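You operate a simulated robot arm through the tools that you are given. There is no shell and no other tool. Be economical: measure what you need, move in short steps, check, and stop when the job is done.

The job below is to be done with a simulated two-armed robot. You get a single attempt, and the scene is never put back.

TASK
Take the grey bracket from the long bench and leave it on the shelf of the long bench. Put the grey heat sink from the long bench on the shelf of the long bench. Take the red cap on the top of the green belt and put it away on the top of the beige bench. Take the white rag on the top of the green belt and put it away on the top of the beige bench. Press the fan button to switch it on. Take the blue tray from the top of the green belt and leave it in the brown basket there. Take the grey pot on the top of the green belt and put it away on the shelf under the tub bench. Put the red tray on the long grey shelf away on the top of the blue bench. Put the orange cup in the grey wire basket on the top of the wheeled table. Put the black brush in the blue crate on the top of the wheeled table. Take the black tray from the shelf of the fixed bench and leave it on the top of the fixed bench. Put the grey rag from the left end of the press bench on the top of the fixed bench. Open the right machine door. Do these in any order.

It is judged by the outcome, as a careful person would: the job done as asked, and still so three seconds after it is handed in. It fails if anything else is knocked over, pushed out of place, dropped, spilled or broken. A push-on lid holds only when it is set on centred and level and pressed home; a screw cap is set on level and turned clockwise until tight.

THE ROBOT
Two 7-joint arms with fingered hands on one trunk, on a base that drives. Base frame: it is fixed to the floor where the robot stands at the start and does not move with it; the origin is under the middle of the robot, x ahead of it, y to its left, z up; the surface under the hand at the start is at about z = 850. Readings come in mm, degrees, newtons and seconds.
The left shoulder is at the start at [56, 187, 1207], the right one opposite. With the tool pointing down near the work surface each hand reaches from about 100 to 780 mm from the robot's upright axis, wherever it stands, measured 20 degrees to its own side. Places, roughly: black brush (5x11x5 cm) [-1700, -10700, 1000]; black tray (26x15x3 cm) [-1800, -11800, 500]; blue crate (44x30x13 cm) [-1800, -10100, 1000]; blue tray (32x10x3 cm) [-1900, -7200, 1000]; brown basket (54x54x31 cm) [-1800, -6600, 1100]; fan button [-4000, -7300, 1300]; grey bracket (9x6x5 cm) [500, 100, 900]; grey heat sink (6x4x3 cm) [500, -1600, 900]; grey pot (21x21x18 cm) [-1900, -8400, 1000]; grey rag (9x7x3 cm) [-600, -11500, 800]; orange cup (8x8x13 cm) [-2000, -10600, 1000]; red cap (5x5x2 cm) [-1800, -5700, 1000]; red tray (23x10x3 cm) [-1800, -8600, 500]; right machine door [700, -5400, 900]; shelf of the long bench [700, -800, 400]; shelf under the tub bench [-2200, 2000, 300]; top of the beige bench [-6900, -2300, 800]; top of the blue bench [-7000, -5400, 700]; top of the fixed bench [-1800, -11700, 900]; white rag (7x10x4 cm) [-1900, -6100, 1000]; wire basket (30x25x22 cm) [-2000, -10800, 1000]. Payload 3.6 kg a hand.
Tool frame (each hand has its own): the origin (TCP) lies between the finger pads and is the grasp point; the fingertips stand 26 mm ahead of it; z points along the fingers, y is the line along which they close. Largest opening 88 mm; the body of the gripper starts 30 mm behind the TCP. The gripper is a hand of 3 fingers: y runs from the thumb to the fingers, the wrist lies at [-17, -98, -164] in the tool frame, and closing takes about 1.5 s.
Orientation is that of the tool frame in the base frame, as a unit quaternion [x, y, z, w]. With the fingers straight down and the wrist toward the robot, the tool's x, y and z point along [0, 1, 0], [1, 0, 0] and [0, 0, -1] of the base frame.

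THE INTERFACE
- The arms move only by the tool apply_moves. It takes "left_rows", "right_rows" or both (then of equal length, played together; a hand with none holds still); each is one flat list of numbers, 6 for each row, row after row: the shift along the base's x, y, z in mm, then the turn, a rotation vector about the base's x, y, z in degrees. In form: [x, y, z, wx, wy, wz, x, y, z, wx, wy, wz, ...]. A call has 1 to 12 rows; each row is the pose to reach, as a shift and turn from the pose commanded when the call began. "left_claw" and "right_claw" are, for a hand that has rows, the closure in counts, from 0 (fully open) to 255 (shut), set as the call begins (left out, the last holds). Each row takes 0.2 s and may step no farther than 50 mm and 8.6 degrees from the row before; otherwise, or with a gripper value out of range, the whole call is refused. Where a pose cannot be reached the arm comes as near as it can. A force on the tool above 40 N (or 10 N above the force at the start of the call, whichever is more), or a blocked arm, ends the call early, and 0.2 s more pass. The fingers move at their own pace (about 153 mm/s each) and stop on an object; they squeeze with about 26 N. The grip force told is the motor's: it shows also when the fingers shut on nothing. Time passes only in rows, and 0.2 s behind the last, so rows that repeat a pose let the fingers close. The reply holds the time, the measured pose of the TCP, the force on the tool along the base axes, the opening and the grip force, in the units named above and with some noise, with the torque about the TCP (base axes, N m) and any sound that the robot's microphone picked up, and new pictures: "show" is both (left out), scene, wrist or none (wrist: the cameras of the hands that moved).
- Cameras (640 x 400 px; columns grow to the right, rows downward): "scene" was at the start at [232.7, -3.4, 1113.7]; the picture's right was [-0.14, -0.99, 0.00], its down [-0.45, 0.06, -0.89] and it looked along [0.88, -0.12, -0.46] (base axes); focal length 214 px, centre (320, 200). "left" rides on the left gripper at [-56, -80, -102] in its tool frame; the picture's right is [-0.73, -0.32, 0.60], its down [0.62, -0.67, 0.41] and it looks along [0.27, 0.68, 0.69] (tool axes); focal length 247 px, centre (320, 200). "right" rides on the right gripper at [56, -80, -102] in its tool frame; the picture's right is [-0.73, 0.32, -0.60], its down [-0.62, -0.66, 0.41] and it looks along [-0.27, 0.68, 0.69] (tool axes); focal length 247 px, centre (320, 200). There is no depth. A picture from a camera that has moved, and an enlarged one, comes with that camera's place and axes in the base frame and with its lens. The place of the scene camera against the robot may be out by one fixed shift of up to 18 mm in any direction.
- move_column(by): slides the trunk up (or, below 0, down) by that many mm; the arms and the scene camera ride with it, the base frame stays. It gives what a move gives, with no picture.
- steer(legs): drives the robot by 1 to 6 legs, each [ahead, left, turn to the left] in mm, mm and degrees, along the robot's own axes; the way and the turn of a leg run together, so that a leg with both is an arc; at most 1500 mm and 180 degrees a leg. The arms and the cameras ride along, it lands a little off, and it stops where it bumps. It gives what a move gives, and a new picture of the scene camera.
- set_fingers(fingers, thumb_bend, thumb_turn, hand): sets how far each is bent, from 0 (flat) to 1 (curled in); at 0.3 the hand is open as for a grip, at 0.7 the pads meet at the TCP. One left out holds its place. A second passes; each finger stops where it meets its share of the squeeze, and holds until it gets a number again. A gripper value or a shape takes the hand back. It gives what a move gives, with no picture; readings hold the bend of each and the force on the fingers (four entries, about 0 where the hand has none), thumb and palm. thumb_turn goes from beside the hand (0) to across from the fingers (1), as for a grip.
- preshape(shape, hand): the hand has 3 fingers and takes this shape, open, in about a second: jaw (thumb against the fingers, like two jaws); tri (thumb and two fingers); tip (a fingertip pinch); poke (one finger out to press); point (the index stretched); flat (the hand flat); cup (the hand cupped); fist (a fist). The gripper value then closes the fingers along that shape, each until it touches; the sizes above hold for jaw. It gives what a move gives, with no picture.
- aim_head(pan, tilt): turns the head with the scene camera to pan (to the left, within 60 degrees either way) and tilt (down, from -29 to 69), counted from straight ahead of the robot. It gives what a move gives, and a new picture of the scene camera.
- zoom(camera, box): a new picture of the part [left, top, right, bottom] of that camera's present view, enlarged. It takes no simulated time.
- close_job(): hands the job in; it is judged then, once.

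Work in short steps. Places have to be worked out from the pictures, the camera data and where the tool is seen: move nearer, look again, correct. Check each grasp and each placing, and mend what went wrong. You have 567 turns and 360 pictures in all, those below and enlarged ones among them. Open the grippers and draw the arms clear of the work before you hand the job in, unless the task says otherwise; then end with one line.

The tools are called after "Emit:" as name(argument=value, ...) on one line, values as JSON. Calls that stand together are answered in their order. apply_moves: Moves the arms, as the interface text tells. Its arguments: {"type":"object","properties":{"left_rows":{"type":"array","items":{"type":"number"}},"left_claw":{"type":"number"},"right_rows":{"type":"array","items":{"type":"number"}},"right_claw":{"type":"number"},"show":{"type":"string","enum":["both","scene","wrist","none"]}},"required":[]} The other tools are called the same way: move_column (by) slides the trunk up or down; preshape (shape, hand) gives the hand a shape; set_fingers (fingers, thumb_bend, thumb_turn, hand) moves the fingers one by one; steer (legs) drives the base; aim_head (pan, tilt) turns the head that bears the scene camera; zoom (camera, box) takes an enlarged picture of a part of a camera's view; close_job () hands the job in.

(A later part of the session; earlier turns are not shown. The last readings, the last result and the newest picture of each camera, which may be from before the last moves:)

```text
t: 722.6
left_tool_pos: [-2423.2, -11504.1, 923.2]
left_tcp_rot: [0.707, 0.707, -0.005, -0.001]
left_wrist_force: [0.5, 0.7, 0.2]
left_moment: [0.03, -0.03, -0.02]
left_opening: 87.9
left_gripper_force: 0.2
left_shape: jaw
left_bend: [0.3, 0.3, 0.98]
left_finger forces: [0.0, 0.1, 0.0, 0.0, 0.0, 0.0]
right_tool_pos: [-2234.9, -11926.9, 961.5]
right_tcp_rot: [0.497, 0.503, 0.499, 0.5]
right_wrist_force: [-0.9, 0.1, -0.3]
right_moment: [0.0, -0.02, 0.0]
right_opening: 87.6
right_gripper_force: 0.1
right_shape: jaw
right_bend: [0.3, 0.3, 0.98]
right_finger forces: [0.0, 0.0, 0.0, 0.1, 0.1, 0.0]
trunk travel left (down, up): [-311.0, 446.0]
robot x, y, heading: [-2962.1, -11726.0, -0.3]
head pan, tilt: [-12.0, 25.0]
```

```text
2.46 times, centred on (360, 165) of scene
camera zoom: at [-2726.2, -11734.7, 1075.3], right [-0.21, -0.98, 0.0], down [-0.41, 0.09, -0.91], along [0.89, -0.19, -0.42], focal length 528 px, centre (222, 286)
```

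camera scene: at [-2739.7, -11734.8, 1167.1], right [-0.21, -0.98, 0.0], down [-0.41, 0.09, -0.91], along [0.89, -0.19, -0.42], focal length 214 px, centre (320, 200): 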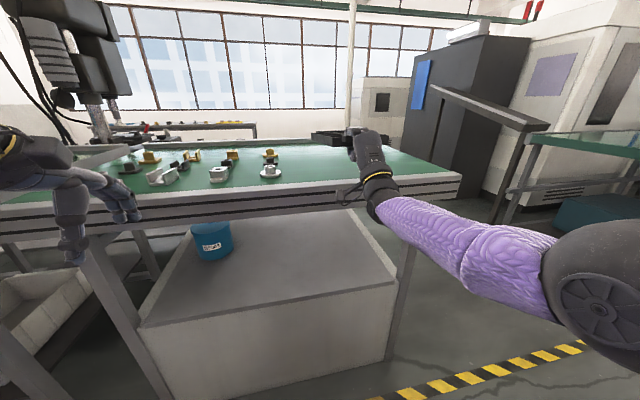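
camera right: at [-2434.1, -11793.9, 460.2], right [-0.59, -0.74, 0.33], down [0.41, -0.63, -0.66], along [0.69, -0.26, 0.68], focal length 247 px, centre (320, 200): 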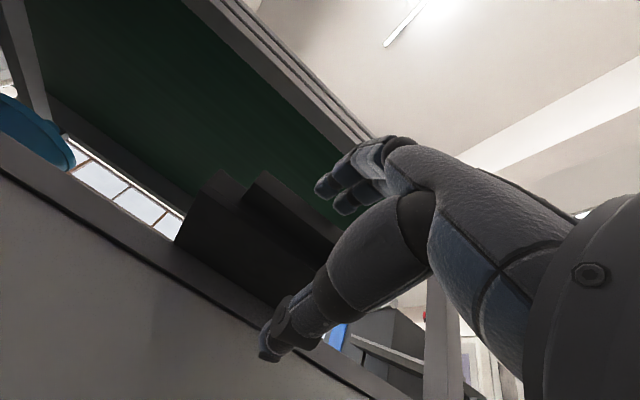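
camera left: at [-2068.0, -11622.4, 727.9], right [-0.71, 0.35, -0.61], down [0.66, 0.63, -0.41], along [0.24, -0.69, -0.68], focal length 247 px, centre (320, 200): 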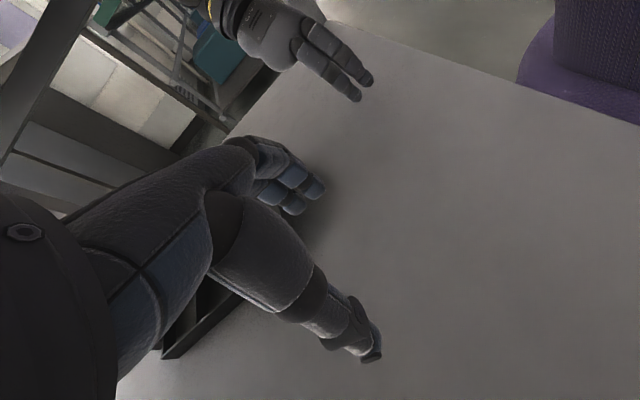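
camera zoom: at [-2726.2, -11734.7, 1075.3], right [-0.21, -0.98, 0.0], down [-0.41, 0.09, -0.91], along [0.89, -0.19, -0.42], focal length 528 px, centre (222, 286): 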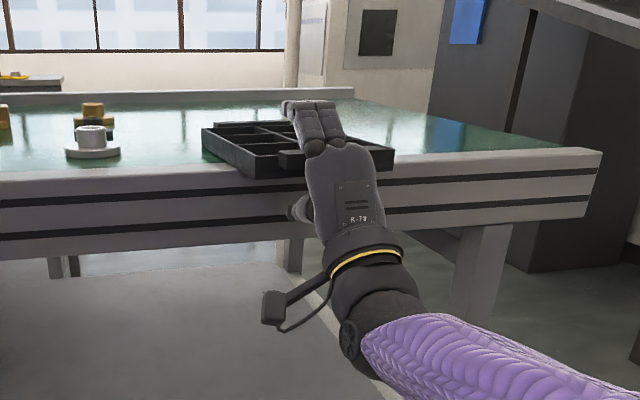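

The tray lies on the bench, slightly overhanging. I'll withdraw, make a closed fist and push it inward about 75 mm.

Emit:
steer(legs=[[-130, 0, 0]])

Emit:
apply_moves(right_rows=[0, 0, 3, 0, 0, 0, 0, 0, 6, 0, 0, 0, 0, 0, 6, 0, 0, 0, 0, 0, 6, 0, 0, 0, 0, 0, 6, 0, 0, 0, 0, 0, 6, 0, 0, 0, 0, 0, 6, 0, 0, 0], right_claw=255, show="none")

Emit:
steer(legs=[[150, 0, 0]])

```text
t: 723.9
left_tool_pos: [-2555.0, -11504.1, 924.4]
left_tcp_rot: [0.706, 0.708, -0.004, -0.001]
left_wrist_force: [0.9, 0.3, 0.4]
left_moment: [0.0, 0.03, 0.0]
left_opening: 87.9
left_gripper_force: 0.0
left_shape: jaw
left_bend: [0.3, 0.3, 0.98]
left_finger forces: [0.0, 0.1, 0.0, 0.1, 0.0, 0.0]
right_tool_pos: [-2366.6, -11924.3, 961.8]
right_tcp_rot: [0.498, 0.502, 0.499, 0.501]
right_wrist_force: [-0.3, -1.0, 0.0]
right_moment: [-0.02, 0.02, 0.04]
right_opening: 87.5
right_gripper_force: 0.0
right_shape: jaw
right_bend: [0.3, 0.3, 0.98]
right_finger forces: [0.0, 0.0, 0.1, 0.0, 0.1, 0.0]
trunk travel left (down, up): [-311.0, 446.0]
robot x, y, heading: [-3096.5, -11725.2, -0.2]
head pan, tilt: [-12.0, 25.0]
camera scene: at [-2858.2, -11734.4, 1075.6], right [-0.21, -0.98, 0.0], down [-0.41, 0.09, -0.91], along [0.89, -0.19, -0.42], focal length 214 px, centre (320, 200)
```

scene: 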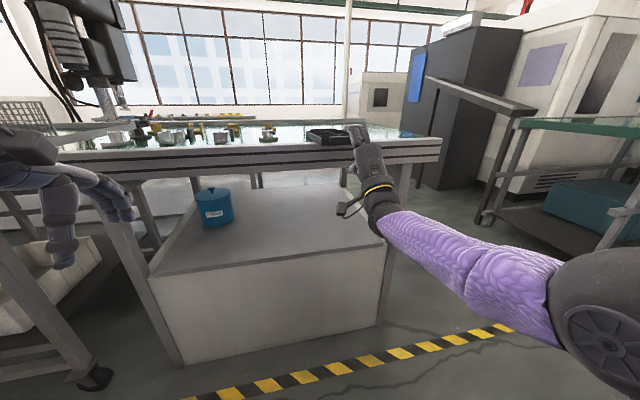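

```text
t: 725.5
left_tool_pos: [-2553.7, -11503.8, 922.9]
left_tcp_rot: [0.706, 0.708, -0.005, -0.001]
left_wrist_force: [-0.5, 0.2, 0.2]
left_moment: [-0.02, -0.01, 0.02]
left_opening: 87.8
left_gripper_force: 0.1
left_shape: jaw
left_bend: [0.3, 0.3, 0.98]
left_finger forces: [0.1, 0.0, 0.1, 0.0, 0.0, 0.0]
right_tool_pos: [-2366.4, -11925.2, 966.5]
right_tcp_rot: [0.497, 0.503, 0.499, 0.501]
right_wrist_force: [0.6, 0.2, 0.5]
right_moment: [0.01, 0.0, 0.01]
right_opening: 0.2
right_gripper_force: 26.2
right_shape: jaw
right_bend: [0.7, 0.45, 1.0]
right_finger forces: [0.0, 0.0, 0.0, 0.0, 0.0, 0.1]
trunk travel left (down, up): [-311.0, 446.0]
robot x, y, heading: [-3094.0, -11722.8, -0.0]
head pan, tilt: [-12.0, 25.0]
```

```text
t: 726.9
left_tool_pos: [-2403.0, -11503.2, 923.1]
left_tcp_rot: [0.706, 0.708, -0.005, -0.002]
left_wrist_force: [-0.6, 0.8, -0.5]
left_moment: [-0.01, 0.05, 0.02]
left_opening: 87.8
left_gripper_force: 0.1
left_shape: jaw
left_bend: [0.3, 0.3, 0.98]
left_finger forces: [0.0, 0.1, 0.1, 0.0, 0.1, 0.0]
right_tool_pos: [-2214.9, -11924.9, 966.0]
right_tcp_rot: [0.498, 0.503, 0.499, 0.5]
right_wrist_force: [0.1, -0.4, 0.1]
right_moment: [-0.02, -0.02, -0.04]
right_opening: 0.0
right_gripper_force: 25.6
right_shape: jaw
right_bend: [0.7, 0.45, 1.0]
right_finger forces: [0.0, 0.0, 0.0, 0.0, 0.0, 0.1]
trunk travel left (down, up): [-311.0, 446.0]
robot x, y, heading: [-2945.2, -11724.2, -0.1]
head pan, tilt: [-12.0, 25.0]
camera scene: at [-2706.2, -11734.1, 1075.0], right [-0.21, -0.98, 0.0], down [-0.41, 0.09, -0.91], along [0.89, -0.19, -0.42], focal length 214 px, centre (320, 200)
```

scene: 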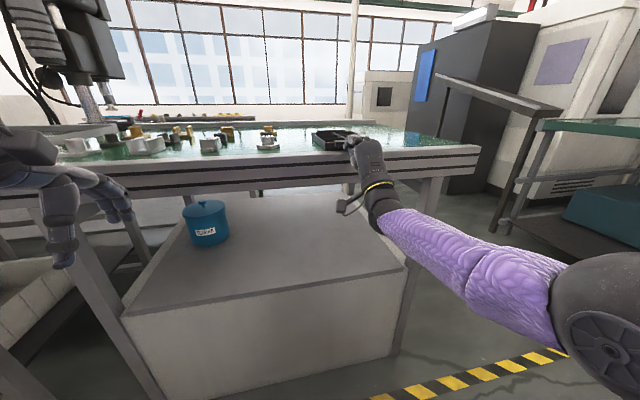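

Emit:
zoom(camera="scene", box=[240, 90, 490, 230])

```text
2.56 times, centred on (365, 160) of scene
camera zoom: at [-2706.2, -11734.1, 1075.0], right [-0.21, -0.98, 0.0], down [-0.41, 0.09, -0.91], along [0.89, -0.19, -0.42], focal length 549 px, centre (205, 302)
```

zoom: 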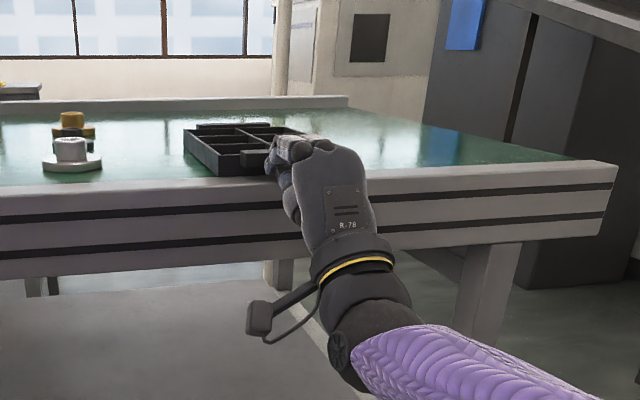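

The tray is nearly flush with the edge; pushing 35 mm more.

Emit:
steer(legs=[[35, 0, 0]])

Emit:
zoom(camera="scene", box=[240, 90, 490, 230])

```text
t: 727.8
left_tool_pos: [-2371.2, -11502.7, 924.6]
left_tcp_rot: [0.706, 0.708, -0.005, -0.001]
left_wrist_force: [-0.4, -0.3, -0.4]
left_moment: [0.0, 0.0, -0.01]
left_opening: 87.8
left_gripper_force: 0.0
left_shape: jaw
left_bend: [0.3, 0.3, 0.98]
left_finger forces: [0.1, 0.0, 0.0, 0.0, 0.0, 0.0]
right_tool_pos: [-2182.7, -11924.4, 968.6]
right_tcp_rot: [0.497, 0.501, 0.5, 0.501]
right_wrist_force: [-8.1, 0.5, 9.0]
right_moment: [0.04, 0.28, 0.05]
right_opening: 0.1
right_gripper_force: 25.7
right_shape: jaw
right_bend: [0.7, 0.45, 1.0]
right_finger forces: [0.0, 0.1, 0.0, 0.1, 11.5, 0.0]
trunk travel left (down, up): [-311.0, 446.0]
robot x, y, heading: [-2908.9, -11726.1, 0.3]
head pan, tilt: [-12.0, 25.0]
camera scene: at [-2673.9, -11733.9, 1075.8], right [-0.21, -0.98, 0.0], down [-0.41, 0.09, -0.91], along [0.89, -0.19, -0.42], focal length 214 px, centre (320, 200)
```

scene: 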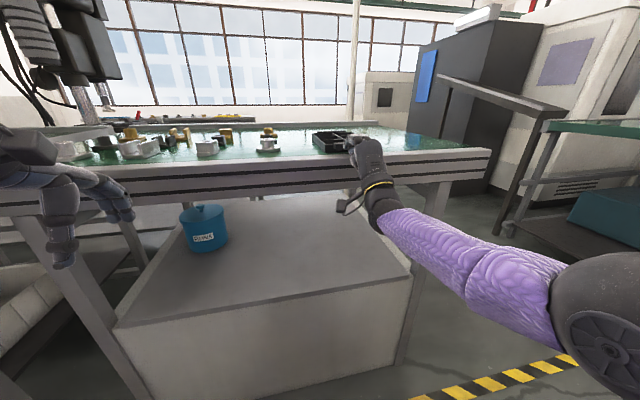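

```text
2.56 times, centred on (365, 160) of scene
camera zoom: at [-2673.9, -11733.9, 1075.8], right [-0.21, -0.98, 0.0], down [-0.41, 0.09, -0.91], along [0.89, -0.19, -0.42], focal length 549 px, centre (205, 302)
```

zoom: 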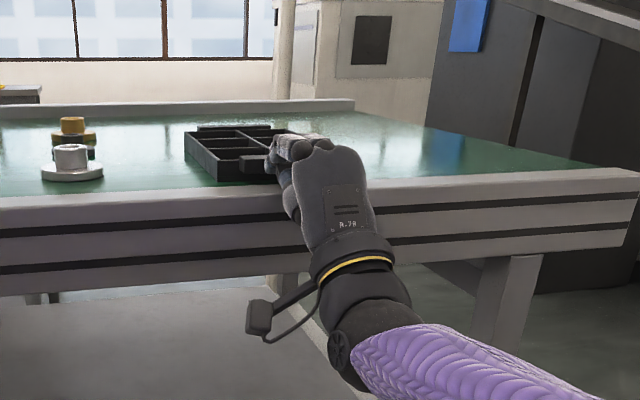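

The tray sits fully on the fixed bench. Backing off and restoring the right hand to point down.

Emit:
steer(legs=[[-340, 0, 0]])

Emit:
apply_moves(right_rows=[0, 0, 10, 0, 8.2, 0, 0, 0, 20, 0, 16.4, 0, 0, 0, 30, 0, 24.6, 0, 0, 0, 40, 0, 32.8, 0, 0, 0, 50, 0, 41, 0, 0, 0, 60, 0, 49.2, 0, 0, 0, 70, 0, 57.4, 0, 0, 0, 80, 0, 65.6, 0, 0, 0, 90, 0, 73.8, 0, 0, 0, 100, 0, 82, 0, 0, 0, 110, 0, 90, 0, 0, 0, 110, 0, 90, 0], right_claw=0, show="none")

Emit:
steer(legs=[[0, 0, -90], [1270, 0, 0], [0, 0, 90]])

```text
t: 730.0
left_tool_pos: [-2709.0, -11503.4, 923.2]
left_tcp_rot: [0.707, 0.707, -0.005, 0.0]
left_wrist_force: [0.5, 0.8, 0.3]
left_moment: [0.01, -0.02, 0.0]
left_opening: 87.9
left_gripper_force: 0.2
left_shape: jaw
left_bend: [0.3, 0.3, 0.98]
left_finger forces: [0.1, 0.0, 0.0, 0.1, 0.0, 0.0]
right_tool_pos: [-2521.4, -11925.4, 967.7]
right_tcp_rot: [0.497, 0.502, 0.5, 0.501]
right_wrist_force: [-1.0, -0.2, 0.1]
right_moment: [-0.02, -0.01, -0.02]
right_opening: 0.1
right_gripper_force: 26.0
right_shape: jaw
right_bend: [0.7, 0.45, 1.0]
right_finger forces: [0.0, 0.0, 0.1, 0.1, 0.1, 0.0]
trunk travel left (down, up): [-311.0, 446.0]
robot x, y, heading: [-3248.7, -11726.7, -0.0]
head pan, tilt: [-12.0, 25.0]
camera scene: at [-3012.1, -11734.5, 1075.5], right [-0.21, -0.98, 0.0], down [-0.41, 0.09, -0.91], along [0.89, -0.19, -0.42], focal length 214 px, centre (320, 200)
```

scene: 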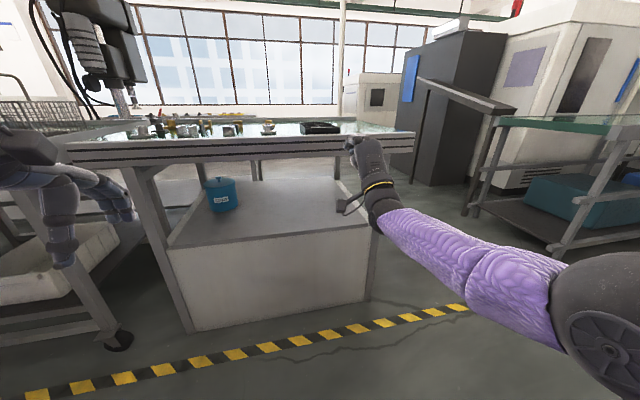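

```text
t: 732.6
left_tool_pos: [-2708.8, -11503.0, 923.1]
left_tcp_rot: [0.707, 0.708, -0.004, 0.0]
left_wrist_force: [0.2, 0.1, 0.4]
left_moment: [0.02, 0.02, -0.03]
left_opening: 87.9
left_gripper_force: 0.0
left_shape: jaw
left_bend: [0.3, 0.3, 0.98]
left_finger forces: [0.1, 0.1, 0.0, 0.0, 0.0, 0.0]
right_tool_pos: [-2520.0, -11925.1, 1077.6]
right_tcp_rot: [0.705, 0.709, 0.002, -0.001]
right_wrist_force: [1.0, 0.2, 0.1]
right_moment: [0.0, -0.01, 0.0]
right_opening: 87.9
right_gripper_force: 0.1
right_shape: jaw
right_bend: [0.3, 0.3, 0.98]
right_finger forces: [0.1, 0.1, 0.0, 0.1, 0.1, 0.0]
trunk travel left (down, up): [-311.0, 446.0]
robot x, y, heading: [-3246.7, -11723.8, 0.0]
head pan, tilt: [-12.0, 25.0]
```

```text
t: 746.6
left_tool_pos: [-2712.8, -12769.7, 923.8]
left_tcp_rot: [0.705, 0.709, -0.005, -0.001]
left_wrist_force: [0.0, -0.4, -0.6]
left_moment: [0.03, 0.0, -0.03]
left_opening: 87.7
left_gripper_force: 0.1
left_shape: jaw
left_bend: [0.3, 0.3, 0.98]
left_finger forces: [0.0, 0.0, 0.0, 0.1, 0.1, 0.1]
right_tool_pos: [-2524.7, -13189.7, 1076.7]
right_tcp_rot: [0.704, 0.71, 0.002, 0.0]
right_wrist_force: [-0.4, -0.2, 0.3]
right_moment: [-0.04, -0.01, 0.0]
right_opening: 87.8
right_gripper_force: 0.1
right_shape: jaw
right_bend: [0.3, 0.3, 0.98]
right_finger forces: [0.0, 0.0, 0.0, 0.0, 0.0, 0.0]
trunk travel left (down, up): [-311.0, 446.0]
robot x, y, heading: [-3252.4, -12991.5, -0.2]
head pan, tilt: [-12.0, 25.0]
camera scene: at [-3015.7, -13000.1, 1075.3], right [-0.21, -0.98, 0.0], down [-0.41, 0.09, -0.91], along [0.89, -0.19, -0.42], focal length 214 px, centre (320, 200)
```

scene: 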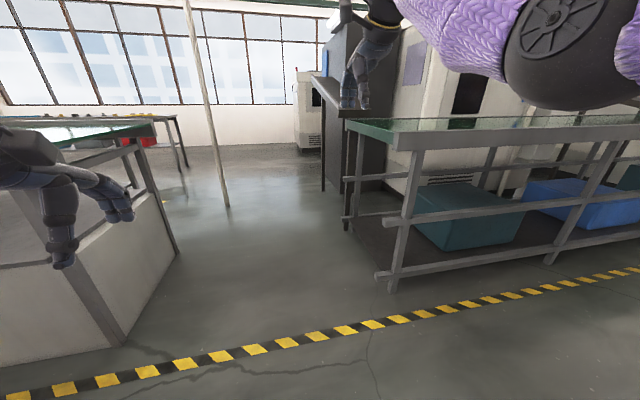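

The corridor is clear; driving east to x≈-180 and turning north, staying clear of the pole.

Emit:
steer(legs=[[1450, 0, 0], [1450, 0, 0], [180, 0, 0], [0, 0, 90]])

Emit:
aim_head(pan=15, tilt=20)

```text
t: 765.5
left_tool_pos: [-404.6, -12435.9, 923.9]
left_tcp_rot: [-0.001, 1.0, -0.005, 0.003]
left_wrist_force: [0.1, 0.7, 0.3]
left_moment: [-0.01, 0.01, 0.0]
left_opening: 87.9
left_gripper_force: 0.0
left_shape: jaw
left_bend: [0.3, 0.3, 0.98]
left_finger forces: [0.0, 0.0, 0.1, 0.0, 0.0, 0.0]
right_tool_pos: [16.2, -12248.1, 1078.0]
right_tcp_rot: [-0.004, 1.0, 0.001, -0.002]
right_wrist_force: [-0.7, 0.1, -0.1]
right_moment: [-0.02, 0.0, -0.03]
right_opening: 87.8
right_gripper_force: 0.1
right_shape: jaw
right_bend: [0.3, 0.3, 0.98]
right_finger forces: [0.1, 0.0, 0.0, 0.0, 0.0, 0.0]
trunk travel left (down, up): [-311.0, 446.0]
robot x, y, heading: [-182.3, -12982.5, 90.1]
head pan, tilt: [-12.0, 25.0]
camera scene: at [-173.7, -12722.3, 1075.3], right [0.98, -0.21, 0.0], down [-0.09, -0.41, -0.91], along [0.19, 0.89, -0.42], focal length 214 px, centre (320, 200)
```

scene: 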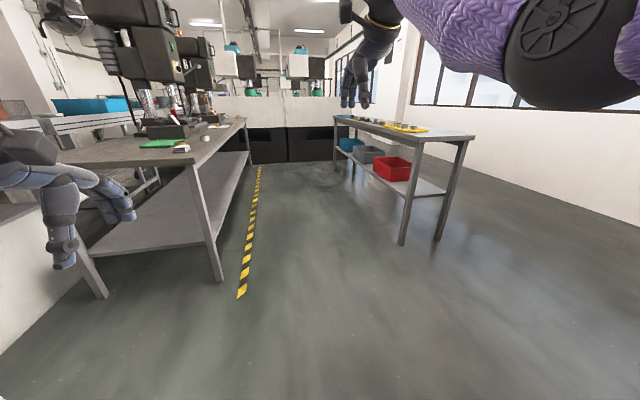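

```text
t: 766.4
left_tool_pos: [-404.8, -12436.1, 922.6]
left_tcp_rot: [-0.001, 1.0, -0.004, 0.002]
left_wrist_force: [0.7, -1.1, -0.2]
left_moment: [0.02, -0.01, 0.01]
left_opening: 87.7
left_gripper_force: 0.1
left_shape: jaw
left_bend: [0.3, 0.3, 0.98]
left_finger forces: [0.0, 0.0, 0.0, 0.0, 0.0, 0.1]
right_tool_pos: [16.2, -12248.4, 1077.4]
right_tcp_rot: [-0.004, 1.0, 0.001, -0.002]
right_wrist_force: [-0.5, 0.1, -0.1]
right_moment: [0.04, 0.02, -0.01]
right_opening: 87.9
right_gripper_force: 0.1
right_shape: jaw
right_bend: [0.3, 0.3, 0.98]
right_finger forces: [0.1, 0.0, 0.0, 0.0, 0.0, 0.0]
trunk travel left (down, up): [-311.0, 446.0]
robot x, y, heading: [-184.8, -12975.8, 90.2]
head pan, tilt: [15.0, 20.0]
camera scene: at [-216.7, -12722.4, 1083.4], right [0.97, 0.26, 0.0], down [0.09, -0.33, -0.94], along [-0.24, 0.91, -0.34], focal length 214 px, centre (320, 200)
```

scene: 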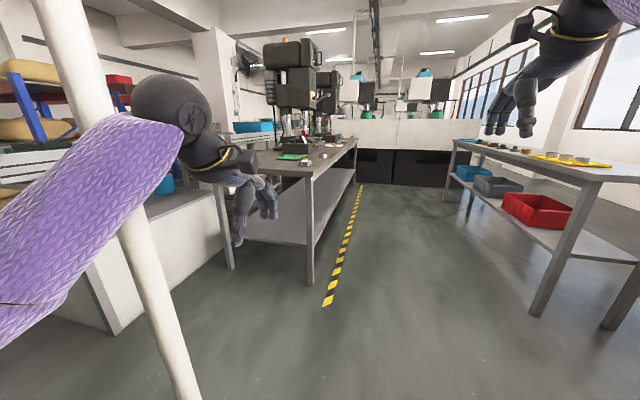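

I see the press bench; zooming to find the grey rag at its left end.

Emit:
zoom(camera="scene", box=[230, 110, 380, 200])

```text
4.27 times, centred on (305, 155) of scene
camera zoom: at [-216.7, -12722.4, 1083.4], right [0.97, 0.26, 0.0], down [0.09, -0.33, -0.94], along [-0.24, 0.91, -0.34], focal length 915 px, centre (384, 392)
```

zoom: 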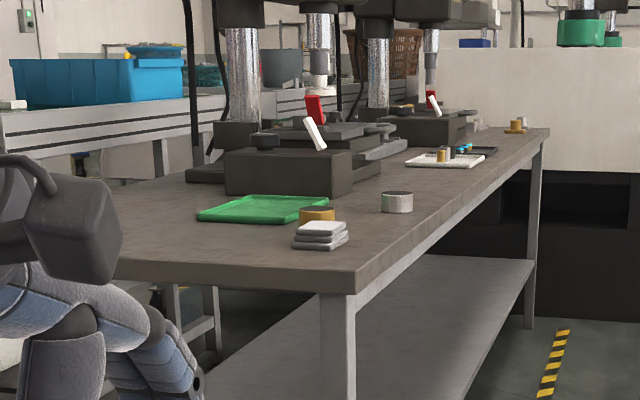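

The grey rag is the folded stack near the bench's south-east corner (~[-610, -11510]). I'll approach it from the east side: move right, north, then face west.

Emit:
steer(legs=[[0, -400, 0], [1240, 0, 0], [0, 0, 90]])

Emit:
aim_head(pan=-8, tilt=25)

```text
t: 778.6
left_tool_pos: [-325.0, -11961.3, 923.8]
left_tcp_rot: [-0.705, 0.71, -0.002, 0.004]
left_wrist_force: [-0.4, -0.5, 0.3]
left_moment: [0.0, 0.01, -0.02]
left_opening: 87.7
left_gripper_force: 0.1
left_shape: jaw
left_bend: [0.3, 0.3, 0.98]
left_finger forces: [0.1, 0.0, 0.1, 0.0, 0.0, 0.0]
right_tool_pos: [-509.0, -11538.9, 1076.9]
right_tcp_rot: [0.708, -0.706, 0.001, 0.001]
right_wrist_force: [-0.9, 0.1, 0.1]
right_moment: [0.01, 0.01, -0.01]
right_opening: 87.9
right_gripper_force: 0.1
right_shape: jaw
right_bend: [0.3, 0.3, 0.98]
right_finger forces: [0.0, 0.0, 0.1, 0.1, 0.1, 0.0]
trunk travel left (down, up): [-311.0, 446.0]
robot x, y, heading: [220.6, -11744.8, 179.6]
head pan, tilt: [15.0, 20.0]
camera scene: at [-35.5, -11758.3, 1083.4], right [-0.25, 0.97, 0.0], down [0.33, 0.09, -0.94], along [-0.91, -0.24, -0.34], focal length 214 px, centre (320, 200)
```

scene: 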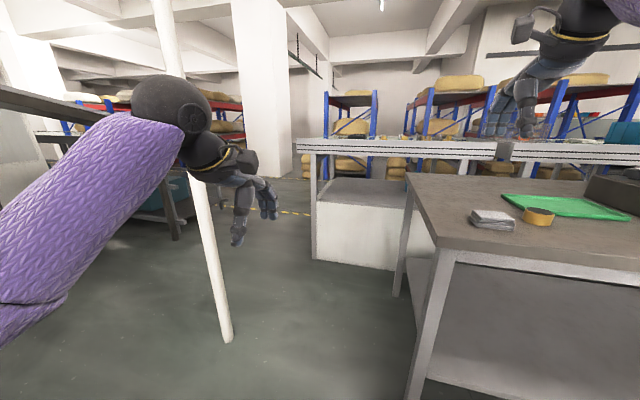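

```text
t: 779.4
left_tool_pos: [-324.3, -11961.4, 922.6]
left_tcp_rot: [-0.706, 0.709, -0.001, 0.005]
left_wrist_force: [-0.9, -0.5, 0.7]
left_moment: [-0.02, 0.0, 0.0]
left_opening: 88.0
left_gripper_force: 0.0
left_shape: jaw
left_bend: [0.3, 0.3, 0.98]
left_finger forces: [0.0, 0.0, 0.0, 0.0, 0.0, 0.0]
right_tool_pos: [-509.0, -11539.3, 1078.0]
right_tcp_rot: [0.708, -0.707, 0.001, 0.002]
right_wrist_force: [-0.9, -0.7, -0.2]
right_moment: [-0.03, 0.02, 0.0]
right_opening: 88.0
right_gripper_force: 0.1
right_shape: jaw
right_bend: [0.3, 0.3, 0.98]
right_finger forces: [0.0, 0.0, 0.0, 0.0, 0.1, 0.0]
trunk travel left (down, up): [-311.0, 446.0]
robot x, y, heading: [217.8, -11745.2, 180.0]
head pan, tilt: [-8.0, 25.0]
camera scene: at [-36.6, -11721.4, 1075.3], right [0.14, 0.99, 0.0], down [0.42, -0.06, -0.91], along [-0.9, 0.13, -0.42], focal length 214 px, centre (320, 200)
```

scene: 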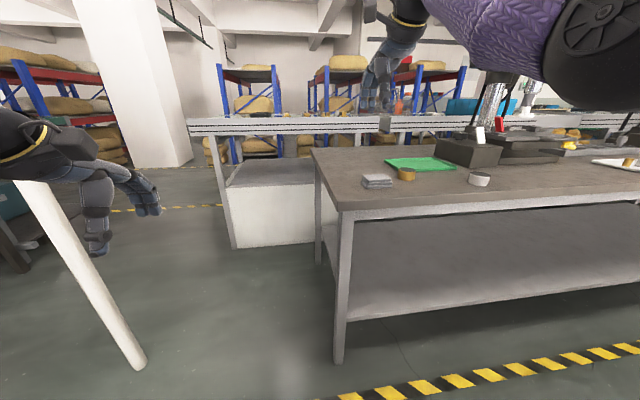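

Rag measured near [-632, -11449]. Moving the right hand above it.

Emit:
steer(legs=[[115, -88, 0]])

Emit:
apply_moves(right_rows=[0, 0, -40, 0, 0, 0, 0, 0, -80, 0, 0, 0, 0, 0, -100, 0, 0, 0, 0, 0, -100, 0, 0, 0], show="wrist")

```text
t: 780.8
left_tool_pos: [-441.3, -11872.2, 922.9]
left_tcp_rot: [-0.704, 0.71, -0.002, 0.005]
left_wrist_force: [-0.2, 1.1, 0.7]
left_moment: [0.01, -0.01, 0.02]
left_opening: 87.8
left_gripper_force: 0.0
left_shape: jaw
left_bend: [0.3, 0.3, 0.98]
left_finger forces: [0.0, 0.0, 0.0, 0.0, 0.0, 0.0]
right_tool_pos: [-625.8, -11449.8, 1077.1]
right_tcp_rot: [-0.707, 0.708, -0.002, -0.001]
right_wrist_force: [0.6, 0.2, -0.1]
right_moment: [0.0, 0.0, -0.01]
right_opening: 87.7
right_gripper_force: 0.2
right_shape: jaw
right_bend: [0.3, 0.3, 0.98]
right_finger forces: [0.0, 0.1, 0.0, 0.0, 0.0, 0.1]
trunk travel left (down, up): [-311.0, 446.0]
robot x, y, heading: [100.8, -11656.1, 179.8]
head pan, tilt: [-8.0, 25.0]
camera scene: at [-153.3, -11631.8, 1075.0], right [0.15, 0.99, 0.0], down [0.42, -0.06, -0.91], along [-0.9, 0.13, -0.42], focal length 214 px, centre (320, 200)
```

scene: 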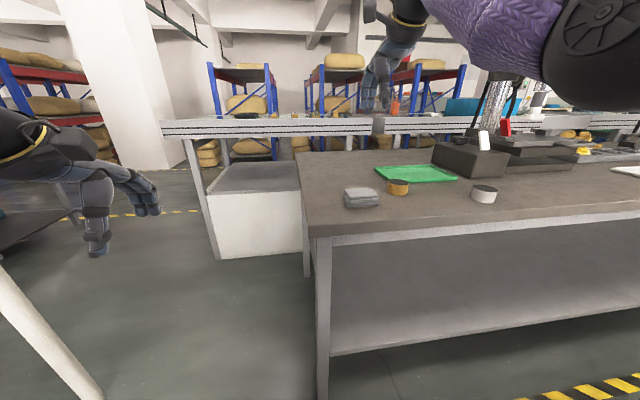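

```text
t: 781.8
left_tool_pos: [-440.2, -11872.7, 923.5]
left_tcp_rot: [-0.705, 0.71, -0.001, 0.005]
left_wrist_force: [-0.5, -0.4, -0.1]
left_moment: [0.02, -0.04, 0.01]
left_opening: 87.6
left_gripper_force: 0.1
left_shape: jaw
left_bend: [0.3, 0.3, 0.98]
left_finger forces: [0.0, 0.0, 0.0, 0.1, 0.0, 0.1]
right_tool_pos: [-624.3, -11451.0, 978.0]
right_tcp_rot: [-0.706, 0.708, -0.002, -0.002]
right_wrist_force: [0.1, 0.0, -0.5]
right_moment: [-0.03, -0.01, 0.01]
right_opening: 87.9
right_gripper_force: 0.0
right_shape: jaw
right_bend: [0.3, 0.3, 0.98]
right_finger forces: [0.0, 0.0, 0.1, 0.1, 0.1, 0.0]
trunk travel left (down, up): [-311.0, 446.0]
robot x, y, heading: [100.8, -11659.9, 179.6]
head pan, tilt: [-8.0, 25.0]
camera right: at [-543.7, -11506.6, 1080.4], right [-0.32, 0.74, 0.6], down [0.66, 0.62, -0.41], along [-0.68, 0.27, -0.69], focal length 247 px, centre (320, 200)
```

right: 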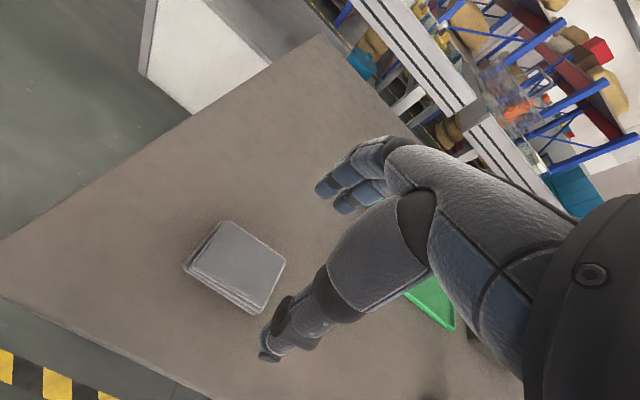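

The rag's short side (7 cm) is along x, good for this hand. The bench seems lower than guessed, so I'll lower to 880 and re-measure.

Emit:
apply_moves(right_rows=[-12, 0, -35, 0, 0, 0, -24, 0, -70, 0, 0, 0, -30, 0, -98, 0, 0, 0, -30, 0, -98, 0, 0, 0], show="wrist")

```text
t: 782.8
left_tool_pos: [-439.6, -11872.6, 923.3]
left_tcp_rot: [-0.705, 0.709, -0.001, 0.005]
left_wrist_force: [0.2, -0.4, 0.2]
left_moment: [-0.01, 0.0, 0.0]
left_opening: 87.8
left_gripper_force: 0.0
left_shape: jaw
left_bend: [0.3, 0.3, 0.98]
left_finger forces: [0.0, 0.0, 0.0, 0.0, 0.0, 0.0]
right_tool_pos: [-647.6, -11449.5, 881.7]
right_tcp_rot: [-0.706, 0.708, -0.001, -0.002]
right_wrist_force: [0.0, 0.1, -0.2]
right_moment: [-0.01, 0.04, 0.01]
right_opening: 87.4
right_gripper_force: 0.1
right_shape: jaw
right_bend: [0.3, 0.3, 0.98]
right_finger forces: [0.0, 0.0, 0.0, 0.0, 0.1, 0.0]
right hand out of reach, approached as far as the arm can: row 3, 4
trunk travel left (down, up): [-311.0, 446.0]
robot x, y, heading: [102.0, -11658.1, 179.5]
head pan, tilt: [-8.0, 25.0]
camera right: at [-567.2, -11505.8, 983.1], right [-0.32, 0.74, 0.6], down [0.67, 0.62, -0.41], along [-0.68, 0.27, -0.69], focal length 247 px, centre (320, 200)
```

right: 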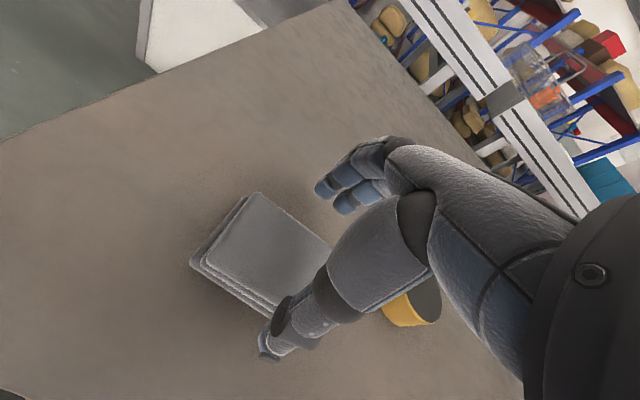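

Rag centre ≈[-639, -11464], top ≈850. I'll drive 60 mm closer (arm near its limit) and re-centre the hand.

Emit:
steer(legs=[[60, 0, 0]])

Emit:
apply_moves(right_rows=[40, -8, 0, 0, 0, 0, 68, -14, 0, 0, 0, 0, 68, -14, 0, 0, 0, 0], show="wrist")

```text
t: 783.8
left_tool_pos: [-501.3, -11872.3, 922.3]
left_tcp_rot: [-0.705, 0.709, -0.002, 0.005]
left_wrist_force: [-0.7, -0.1, -0.1]
left_moment: [0.0, -0.02, -0.02]
left_opening: 88.1
left_gripper_force: 0.0
left_shape: jaw
left_bend: [0.3, 0.3, 0.98]
left_finger forces: [0.0, 0.0, 0.1, 0.1, 0.1, 0.1]
right_tool_pos: [-709.3, -11448.0, 880.9]
right_tcp_rot: [-0.707, 0.707, 0.0, -0.001]
right_wrist_force: [0.1, 0.0, -0.6]
right_moment: [0.0, -0.02, -0.01]
right_opening: 87.8
right_gripper_force: 0.0
right_shape: jaw
right_bend: [0.3, 0.3, 0.98]
right_finger forces: [0.1, 0.1, 0.1, 0.1, 0.0, 0.0]
trunk travel left (down, up): [-311.0, 446.0]
robot x, y, heading: [40.4, -11651.5, 179.5]
head pan, tilt: [-8.0, 25.0]
camera scene: at [-214.0, -11632.1, 1074.9], right [0.15, 0.99, 0.0], down [0.42, -0.06, -0.91], along [-0.9, 0.13, -0.42], focal length 214 px, centre (320, 200)
```

scene: 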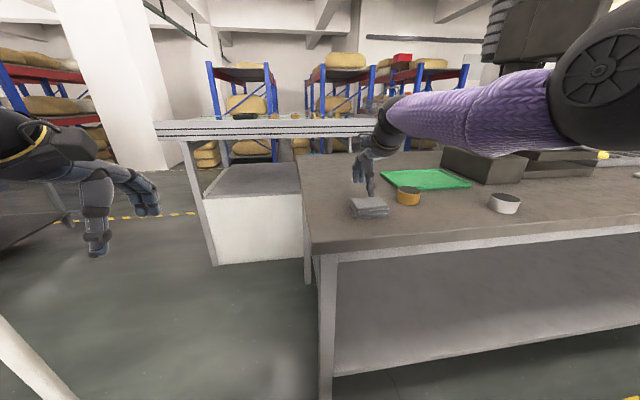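

```text
t: 784.1
left_tool_pos: [-501.2, -11871.7, 924.2]
left_tcp_rot: [-0.705, 0.709, 0.0, 0.003]
left_wrist_force: [0.0, 0.0, 0.6]
left_moment: [0.01, -0.02, 0.0]
left_opening: 87.9
left_gripper_force: 0.1
left_shape: jaw
left_bend: [0.3, 0.3, 0.98]
left_finger forces: [0.0, 0.0, 0.0, 0.1, 0.0, 0.1]
right_tool_pos: [-691.4, -11451.9, 868.5]
right_tcp_rot: [-0.705, 0.709, -0.015, 0.011]
right_wrist_force: [-2.7, 0.9, 10.5]
right_moment: [0.01, -0.61, 0.02]
right_opening: 88.3
right_gripper_force: 0.1
right_shape: jaw
right_bend: [0.3, 0.25, 0.98]
right_finger forces: [0.0, 0.0, 0.0, 0.0, 10.6, 0.1]
trunk travel left (down, up): [-311.0, 446.0]
robot x, y, heading: [40.6, -11658.3, 179.8]
head pan, tilt: [-8.0, 25.0]
stopped in row 1 (right hand): the force on the tool passed its limit at 67 N (the readings are from after the stop); the commanded pose is now the measured one
camera right: at [-614.9, -11507.8, 973.3], right [-0.34, 0.74, 0.58], down [0.68, 0.62, -0.39], along [-0.65, 0.27, -0.71], focal length 247 px, centre (320, 200)
```

right: 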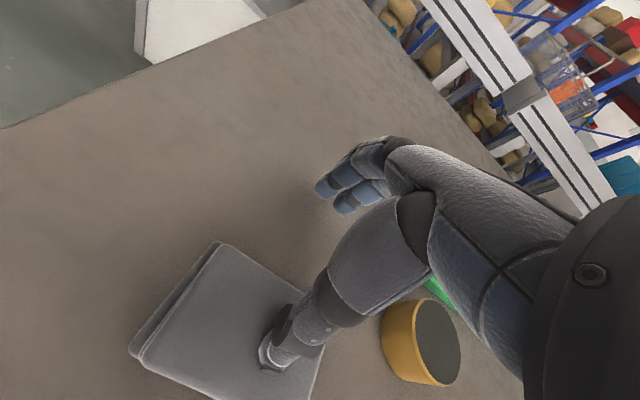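

The thumb pressed on the rag top. Lifting 50 mm first, then shifting over it.

Emit:
apply_moves(right_rows=[0, 0, 25, 0, 0, 0, 0, 0, 50, 0, 0, 0, 25, -6, 50, 0, 0, 0, 50, -12, 50, 0, 0, 0, 50, -12, 50, 0, 0, 0], show="wrist")

```text
t: 785.3
left_tool_pos: [-501.4, -11871.7, 923.3]
left_tcp_rot: [-0.705, 0.709, -0.002, 0.005]
left_wrist_force: [0.8, 0.2, -0.3]
left_moment: [0.0, 0.0, -0.01]
left_opening: 87.9
left_gripper_force: 0.0
left_shape: jaw
left_bend: [0.3, 0.3, 0.98]
left_finger forces: [0.0, 0.1, 0.1, 0.0, 0.0, 0.0]
right_tool_pos: [-639.1, -11465.5, 915.7]
right_tcp_rot: [-0.706, 0.708, -0.016, 0.012]
right_wrist_force: [0.3, -1.2, 0.1]
right_moment: [-0.01, -0.01, -0.02]
right_opening: 87.8
right_gripper_force: 0.1
right_shape: jaw
right_bend: [0.3, 0.3, 0.98]
right_finger forces: [0.1, 0.1, 0.0, 0.0, 0.1, 0.0]
trunk travel left (down, up): [-311.0, 446.0]
robot x, y, heading: [41.2, -11660.7, 179.5]
head pan, tilt: [-8.0, 25.0]
camera right: at [-563.2, -11520.9, 1020.6], right [-0.34, 0.74, 0.58], down [0.68, 0.62, -0.39], along [-0.65, 0.27, -0.72], focal length 247 px, centre (320, 200)
```

right: 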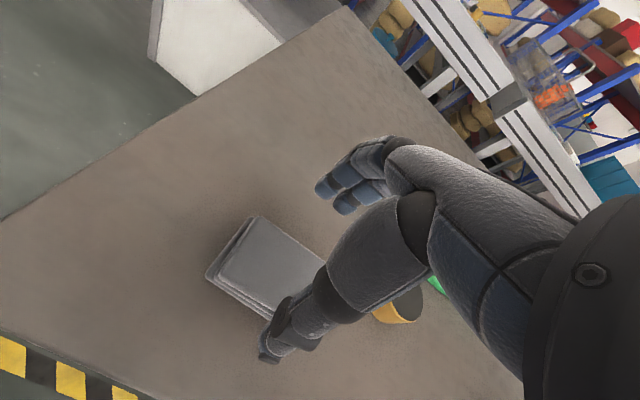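

Hand is centred over the rag now. Descending to z≈845 and closing.

Emit:
apply_moves(right_rows=[2, 3, -35, 0, 0, 0, 2, 3, -55, 0, 0, 0, 2, 3, -66, 0, 0, 0, 2, 3, -70, 0, 0, 0], show="none")

Emit:
apply_moves(right_rows=[0, 0, 0, 0, 0, 0, 0, 0, 0, 0, 0, 0, 0, 0, 0, 0, 0, 0, 0, 0, 0, 0, 0, 0, 0, 0, 0, 0, 0, 0, 0, 0, 0, 0, 0, 0], right_claw=255, show="none")

Emit:
apply_moves(right_rows=[0, 0, 30, 0, 0, 0, 0, 0, 70, 0, 0, 0, 20, 0, 110, 0, 0, 0, 20, 0, 110, 0, 0, 0], show="wrist")

```text
t: 786.3
left_tool_pos: [-500.1, -11871.8, 925.1]
left_tcp_rot: [-0.705, 0.709, -0.001, 0.004]
left_wrist_force: [0.8, 0.5, -0.4]
left_moment: [-0.05, 0.02, 0.01]
left_opening: 87.7
left_gripper_force: 0.1
left_shape: jaw
left_bend: [0.3, 0.3, 0.98]
left_finger forces: [0.1, 0.1, 0.0, 0.1, 0.1, 0.0]
right_tool_pos: [-638.2, -11461.2, 846.4]
right_tcp_rot: [-0.706, 0.708, -0.015, 0.011]
right_wrist_force: [1.5, 1.2, 7.3]
right_moment: [0.08, 0.37, -0.06]
right_opening: 87.7
right_gripper_force: 0.0
right_shape: jaw
right_bend: [0.3, 0.3, 0.98]
right_finger forces: [1.4, 5.9, 0.0, 0.0, 0.0, 0.1]
trunk travel left (down, up): [-311.0, 446.0]
robot x, y, heading: [44.9, -11655.9, 179.7]
head pan, tilt: [-8.0, 25.0]
```

```text
t: 787.7
left_tool_pos: [-500.2, -11872.7, 924.1]
left_tcp_rot: [-0.705, 0.709, 0.0, 0.005]
left_wrist_force: [0.0, 0.0, 0.4]
left_moment: [0.03, -0.02, -0.02]
left_opening: 88.0
left_gripper_force: 0.1
left_shape: jaw
left_bend: [0.3, 0.3, 0.98]
left_finger forces: [0.0, 0.1, 0.0, 0.0, 0.1, 0.0]
right_tool_pos: [-638.7, -11462.4, 846.6]
right_tcp_rot: [-0.706, 0.708, -0.015, 0.011]
right_wrist_force: [-4.4, 1.6, 13.7]
right_moment: [0.18, 0.84, -0.06]
right_opening: 56.2
right_gripper_force: 26.3
right_shape: jaw
right_bend: [0.3, 0.73, 1.0]
right_finger forces: [16.1, 20.2, 0.1, 0.1, 22.5, 0.1]
trunk travel left (down, up): [-311.0, 446.0]
robot x, y, heading: [44.9, -11662.4, 179.3]
head pan, tilt: [-8.0, 25.0]
```

```text
t: 788.7
left_tool_pos: [-501.1, -11872.9, 923.2]
left_tcp_rot: [-0.706, 0.709, -0.001, 0.005]
left_wrist_force: [-0.1, -0.2, -0.2]
left_moment: [0.03, 0.01, 0.01]
left_opening: 87.9
left_gripper_force: 0.2
left_shape: jaw
left_bend: [0.3, 0.3, 0.98]
left_finger forces: [0.0, 0.1, 0.0, 0.0, 0.0, 0.0]
right_tool_pos: [-618.0, -11460.8, 954.7]
right_tcp_rot: [-0.706, 0.708, -0.017, 0.014]
right_wrist_force: [0.0, -0.4, -0.6]
right_moment: [0.01, -0.03, 0.02]
right_opening: 55.4
right_gripper_force: 26.3
right_shape: jaw
right_bend: [0.3, 0.73, 1.0]
right_finger forces: [14.8, 11.9, 0.1, 0.1, 26.6, 0.0]
trunk travel left (down, up): [-311.0, 446.0]
robot x, y, heading: [41.4, -11656.6, 179.5]
head pan, tilt: [-8.0, 25.0]
camera right: at [-541.8, -11517.0, 1060.5], right [-0.34, 0.74, 0.58], down [0.68, 0.62, -0.39], along [-0.65, 0.26, -0.72], focal length 247 px, centre (320, 200)
```

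right: 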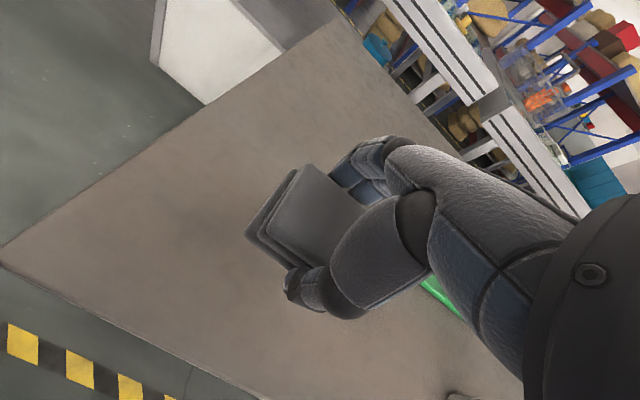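

Rag is in hand. I'll raise the trunk 150 mm and go round the south corridor to the fixed bench's south end.

Emit:
move_column(by=150)

Emit:
steer(legs=[[-210, 0, 0.5], [0, 1330, 0], [1450, 0, 0], [790, 0, 0], [0, 0, -90]])

Emit:
aim_head(pan=-10, tilt=35)

```text
t: 790.4
left_tool_pos: [-500.2, -11873.2, 1072.2]
left_tcp_rot: [-0.705, 0.709, -0.001, 0.005]
left_wrist_force: [-0.3, -0.7, 0.2]
left_moment: [0.0, -0.02, -0.02]
left_opening: 88.0
left_gripper_force: 0.0
left_shape: jaw
left_bend: [0.3, 0.3, 0.98]
left_finger forces: [0.1, 0.1, 0.0, 0.0, 0.1, 0.0]
right_tool_pos: [-617.8, -11461.4, 1104.8]
right_tcp_rot: [-0.706, 0.708, -0.016, 0.013]
right_wrist_force: [0.5, 0.6, 0.2]
right_moment: [0.01, -0.01, 0.0]
right_opening: 55.6
right_gripper_force: 26.3
right_shape: jaw
right_bend: [0.3, 0.73, 1.0]
right_finger forces: [14.7, 11.9, 0.0, 0.0, 26.6, 0.1]
trunk travel left (down, up): [-461.0, 296.0]
robot x, y, heading: [40.6, -11652.9, 179.5]
head pan, tilt: [-8.0, 25.0]
```

```text
t: 812.7
left_tool_pos: [-2187.2, -12414.8, 1072.9]
left_tcp_rot: [0.012, 1.0, -0.003, 0.002]
left_wrist_force: [-0.2, 0.3, -0.2]
left_moment: [0.01, 0.01, 0.01]
left_opening: 87.7
left_gripper_force: 0.0
left_shape: jaw
left_bend: [0.3, 0.3, 0.98]
left_finger forces: [0.0, 0.0, 0.0, 0.0, 0.0, 0.1]
right_tool_pos: [-1773.7, -12304.6, 1104.8]
right_tcp_rot: [0.01, 1.0, -0.02, -0.003]
right_wrist_force: [-0.6, -0.6, -0.9]
right_moment: [-0.02, -0.01, 0.04]
right_opening: 55.8
right_gripper_force: 25.6
right_shape: jaw
right_bend: [0.3, 0.73, 1.0]
right_finger forces: [14.2, 11.5, 0.0, 0.0, 25.8, 0.0]
trunk travel left (down, up): [-461.0, 296.0]
robot x, y, heading: [-1981.9, -12960.5, 88.6]
head pan, tilt: [-8.0, 25.0]
camera scene: at [-1969.5, -12723.7, 1235.1], right [0.99, -0.16, 0.0], down [-0.07, -0.42, -0.91], along [0.15, 0.89, -0.42], focal length 214 px, centre (320, 200)
```

scene: 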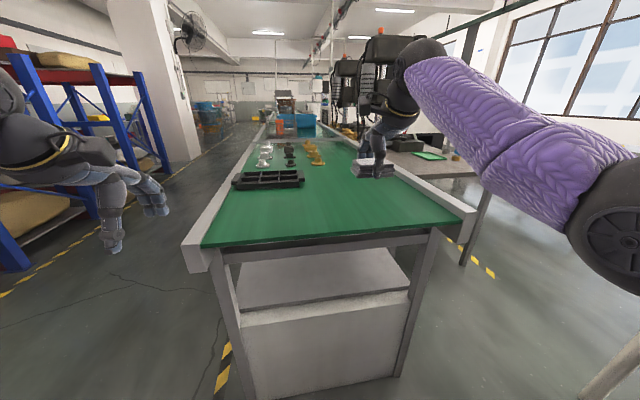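

```text
t: 813.4
left_tool_pos: [-2186.3, -12414.7, 1073.3]
left_tcp_rot: [0.012, 1.0, -0.004, 0.003]
left_wrist_force: [-0.3, 0.2, 0.5]
left_moment: [0.02, 0.0, 0.0]
left_opening: 87.9
left_gripper_force: 0.1
left_shape: jaw
left_bend: [0.3, 0.3, 0.98]
left_finger forces: [0.1, 0.0, 0.1, 0.1, 0.0, 0.0]
right_tool_pos: [-1774.1, -12304.8, 1104.6]
right_tcp_rot: [0.01, 1.0, -0.021, -0.003]
right_wrist_force: [0.6, -0.9, -0.6]
right_moment: [-0.01, 0.0, -0.01]
right_opening: 55.6
right_gripper_force: 26.0
right_shape: jaw
right_bend: [0.3, 0.73, 1.0]
right_finger forces: [14.2, 11.7, 0.0, 0.0, 25.7, 0.0]
trunk travel left (down, up): [-461.0, 296.0]
robot x, y, heading: [-1977.9, -12962.2, 88.8]
head pan, tilt: [-10.0, 35.0]
camera scene: at [-1967.3, -12728.3, 1219.4], right [0.98, -0.2, 0.0], down [-0.11, -0.56, -0.82], along [0.16, 0.8, -0.57], focal length 214 px, centre (320, 200)
```

scene: 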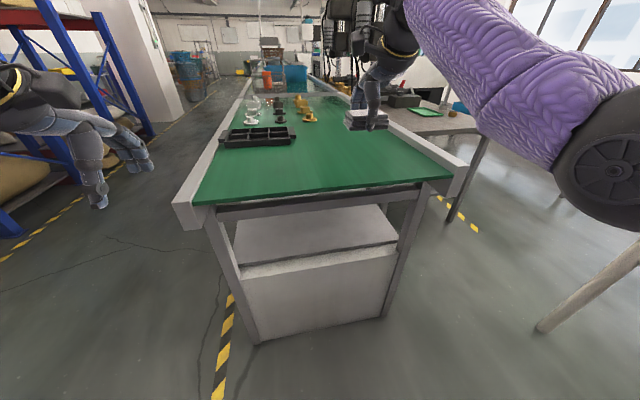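

Bench end at y≈-12290 with free green area. Driving 240 mm ahead, then lowering the rag with the arm.

Emit:
steer(legs=[[240, 0, 1]])

Emit:
apply_moves(right_rows=[0, 0, -40, 0, 0, 0, 0, 0, -80, 0, 0, 0, 0, 0, -105, 0, 0, 0, 0, 0, -112, 0, 0, 0], show="wrist")

```text
t: 815.2
left_tool_pos: [-2192.8, -12175.4, 1072.2]
left_tcp_rot: [0.003, 1.0, -0.005, 0.002]
left_wrist_force: [0.0, 1.2, 0.3]
left_moment: [-0.03, -0.02, 0.04]
left_opening: 87.7
left_gripper_force: 0.1
left_shape: jaw
left_bend: [0.3, 0.3, 0.98]
left_finger forces: [0.0, 0.0, 0.0, 0.1, 0.0, 0.1]
right_tool_pos: [-1783.2, -12056.9, 1103.6]
right_tcp_rot: [0.001, 1.0, -0.021, -0.002]
right_wrist_force: [-1.6, 0.5, -1.3]
right_moment: [-0.04, 0.0, -0.01]
right_opening: 55.7
right_gripper_force: 26.1
right_shape: jaw
right_bend: [0.3, 0.73, 1.0]
right_finger forces: [14.2, 11.6, 0.1, 0.1, 25.8, 0.1]
trunk travel left (down, up): [-461.0, 296.0]
robot x, y, heading: [-1976.9, -12718.8, 89.6]
head pan, tilt: [-10.0, 35.0]
camera scene: at [-1967.6, -12484.5, 1219.1], right [0.98, -0.18, 0.0], down [-0.1, -0.57, -0.82], along [0.15, 0.81, -0.57], focal length 214 px, centre (320, 200)
```

scene: 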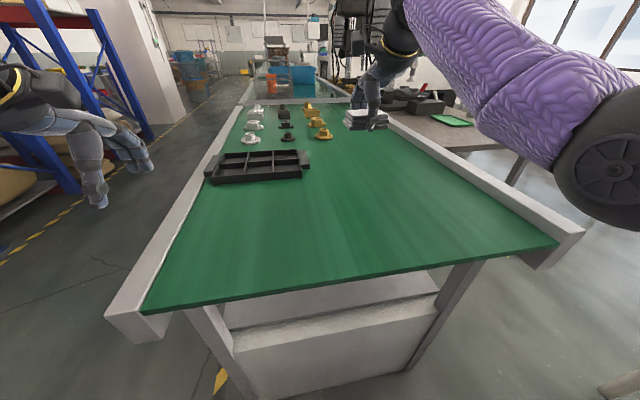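

```text
t: 816.2
left_tool_pos: [-2192.7, -12177.5, 1074.2]
left_tcp_rot: [0.003, 1.0, -0.004, 0.003]
left_wrist_force: [-0.2, 0.0, 0.1]
left_moment: [0.02, 0.03, 0.0]
left_opening: 87.7
left_gripper_force: 0.0
left_shape: jaw
left_bend: [0.3, 0.3, 0.98]
left_finger forces: [0.0, 0.0, 0.0, 0.0, 0.0, 0.0]
right_tool_pos: [-1782.0, -12058.1, 993.2]
right_tcp_rot: [0.001, 1.0, -0.02, -0.003]
right_wrist_force: [0.0, 0.8, -0.8]
right_moment: [-0.02, -0.03, 0.01]
right_opening: 55.6
right_gripper_force: 26.4
right_shape: jaw
right_bend: [0.3, 0.73, 1.0]
right_finger forces: [14.1, 11.6, 0.0, 0.1, 25.7, 0.0]
trunk travel left (down, up): [-461.0, 296.0]
robot x, y, heading: [-1981.3, -12717.1, 89.6]
head pan, tilt: [-10.0, 35.0]
camera right: at [-1837.8, -12134.1, 1098.0], right [0.74, 0.34, 0.58], down [0.62, -0.68, -0.39], along [0.26, 0.65, -0.72], focal length 247 px, centre (320, 200)
```

right: 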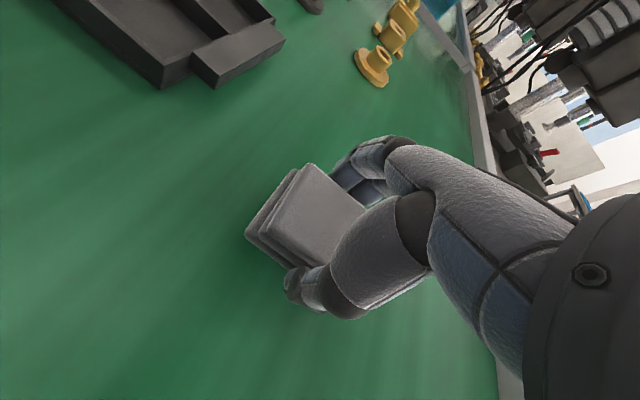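

Emit:
apply_moves(right_rows=[0, 0, -4, 0, 0, 0, 0, 0, -8, 0, 0, 0, 0, 0, -12, 0, 0, 0], show="none")

```text
t: 817.0
left_tool_pos: [-2193.2, -12177.3, 1073.5]
left_tcp_rot: [0.003, 1.0, -0.004, 0.003]
left_wrist_force: [0.2, 0.4, 0.8]
left_moment: [-0.03, 0.0, -0.01]
left_opening: 87.9
left_gripper_force: 0.0
left_shape: jaw
left_bend: [0.3, 0.3, 0.98]
left_finger forces: [0.1, 0.1, 0.0, 0.1, 0.0, 0.0]
right_tool_pos: [-1780.5, -12058.4, 980.4]
right_tcp_rot: [0.002, 1.0, -0.02, -0.002]
right_wrist_force: [0.5, 0.1, -0.8]
right_moment: [-0.04, -0.01, 0.03]
right_opening: 55.6
right_gripper_force: 26.1
right_shape: jaw
right_bend: [0.3, 0.73, 1.0]
right_finger forces: [14.1, 11.6, 0.1, 0.0, 25.6, 0.1]
trunk travel left (down, up): [-461.0, 296.0]
robot x, y, heading: [-1973.5, -12720.8, 89.6]
head pan, tilt: [-10.0, 35.0]
```

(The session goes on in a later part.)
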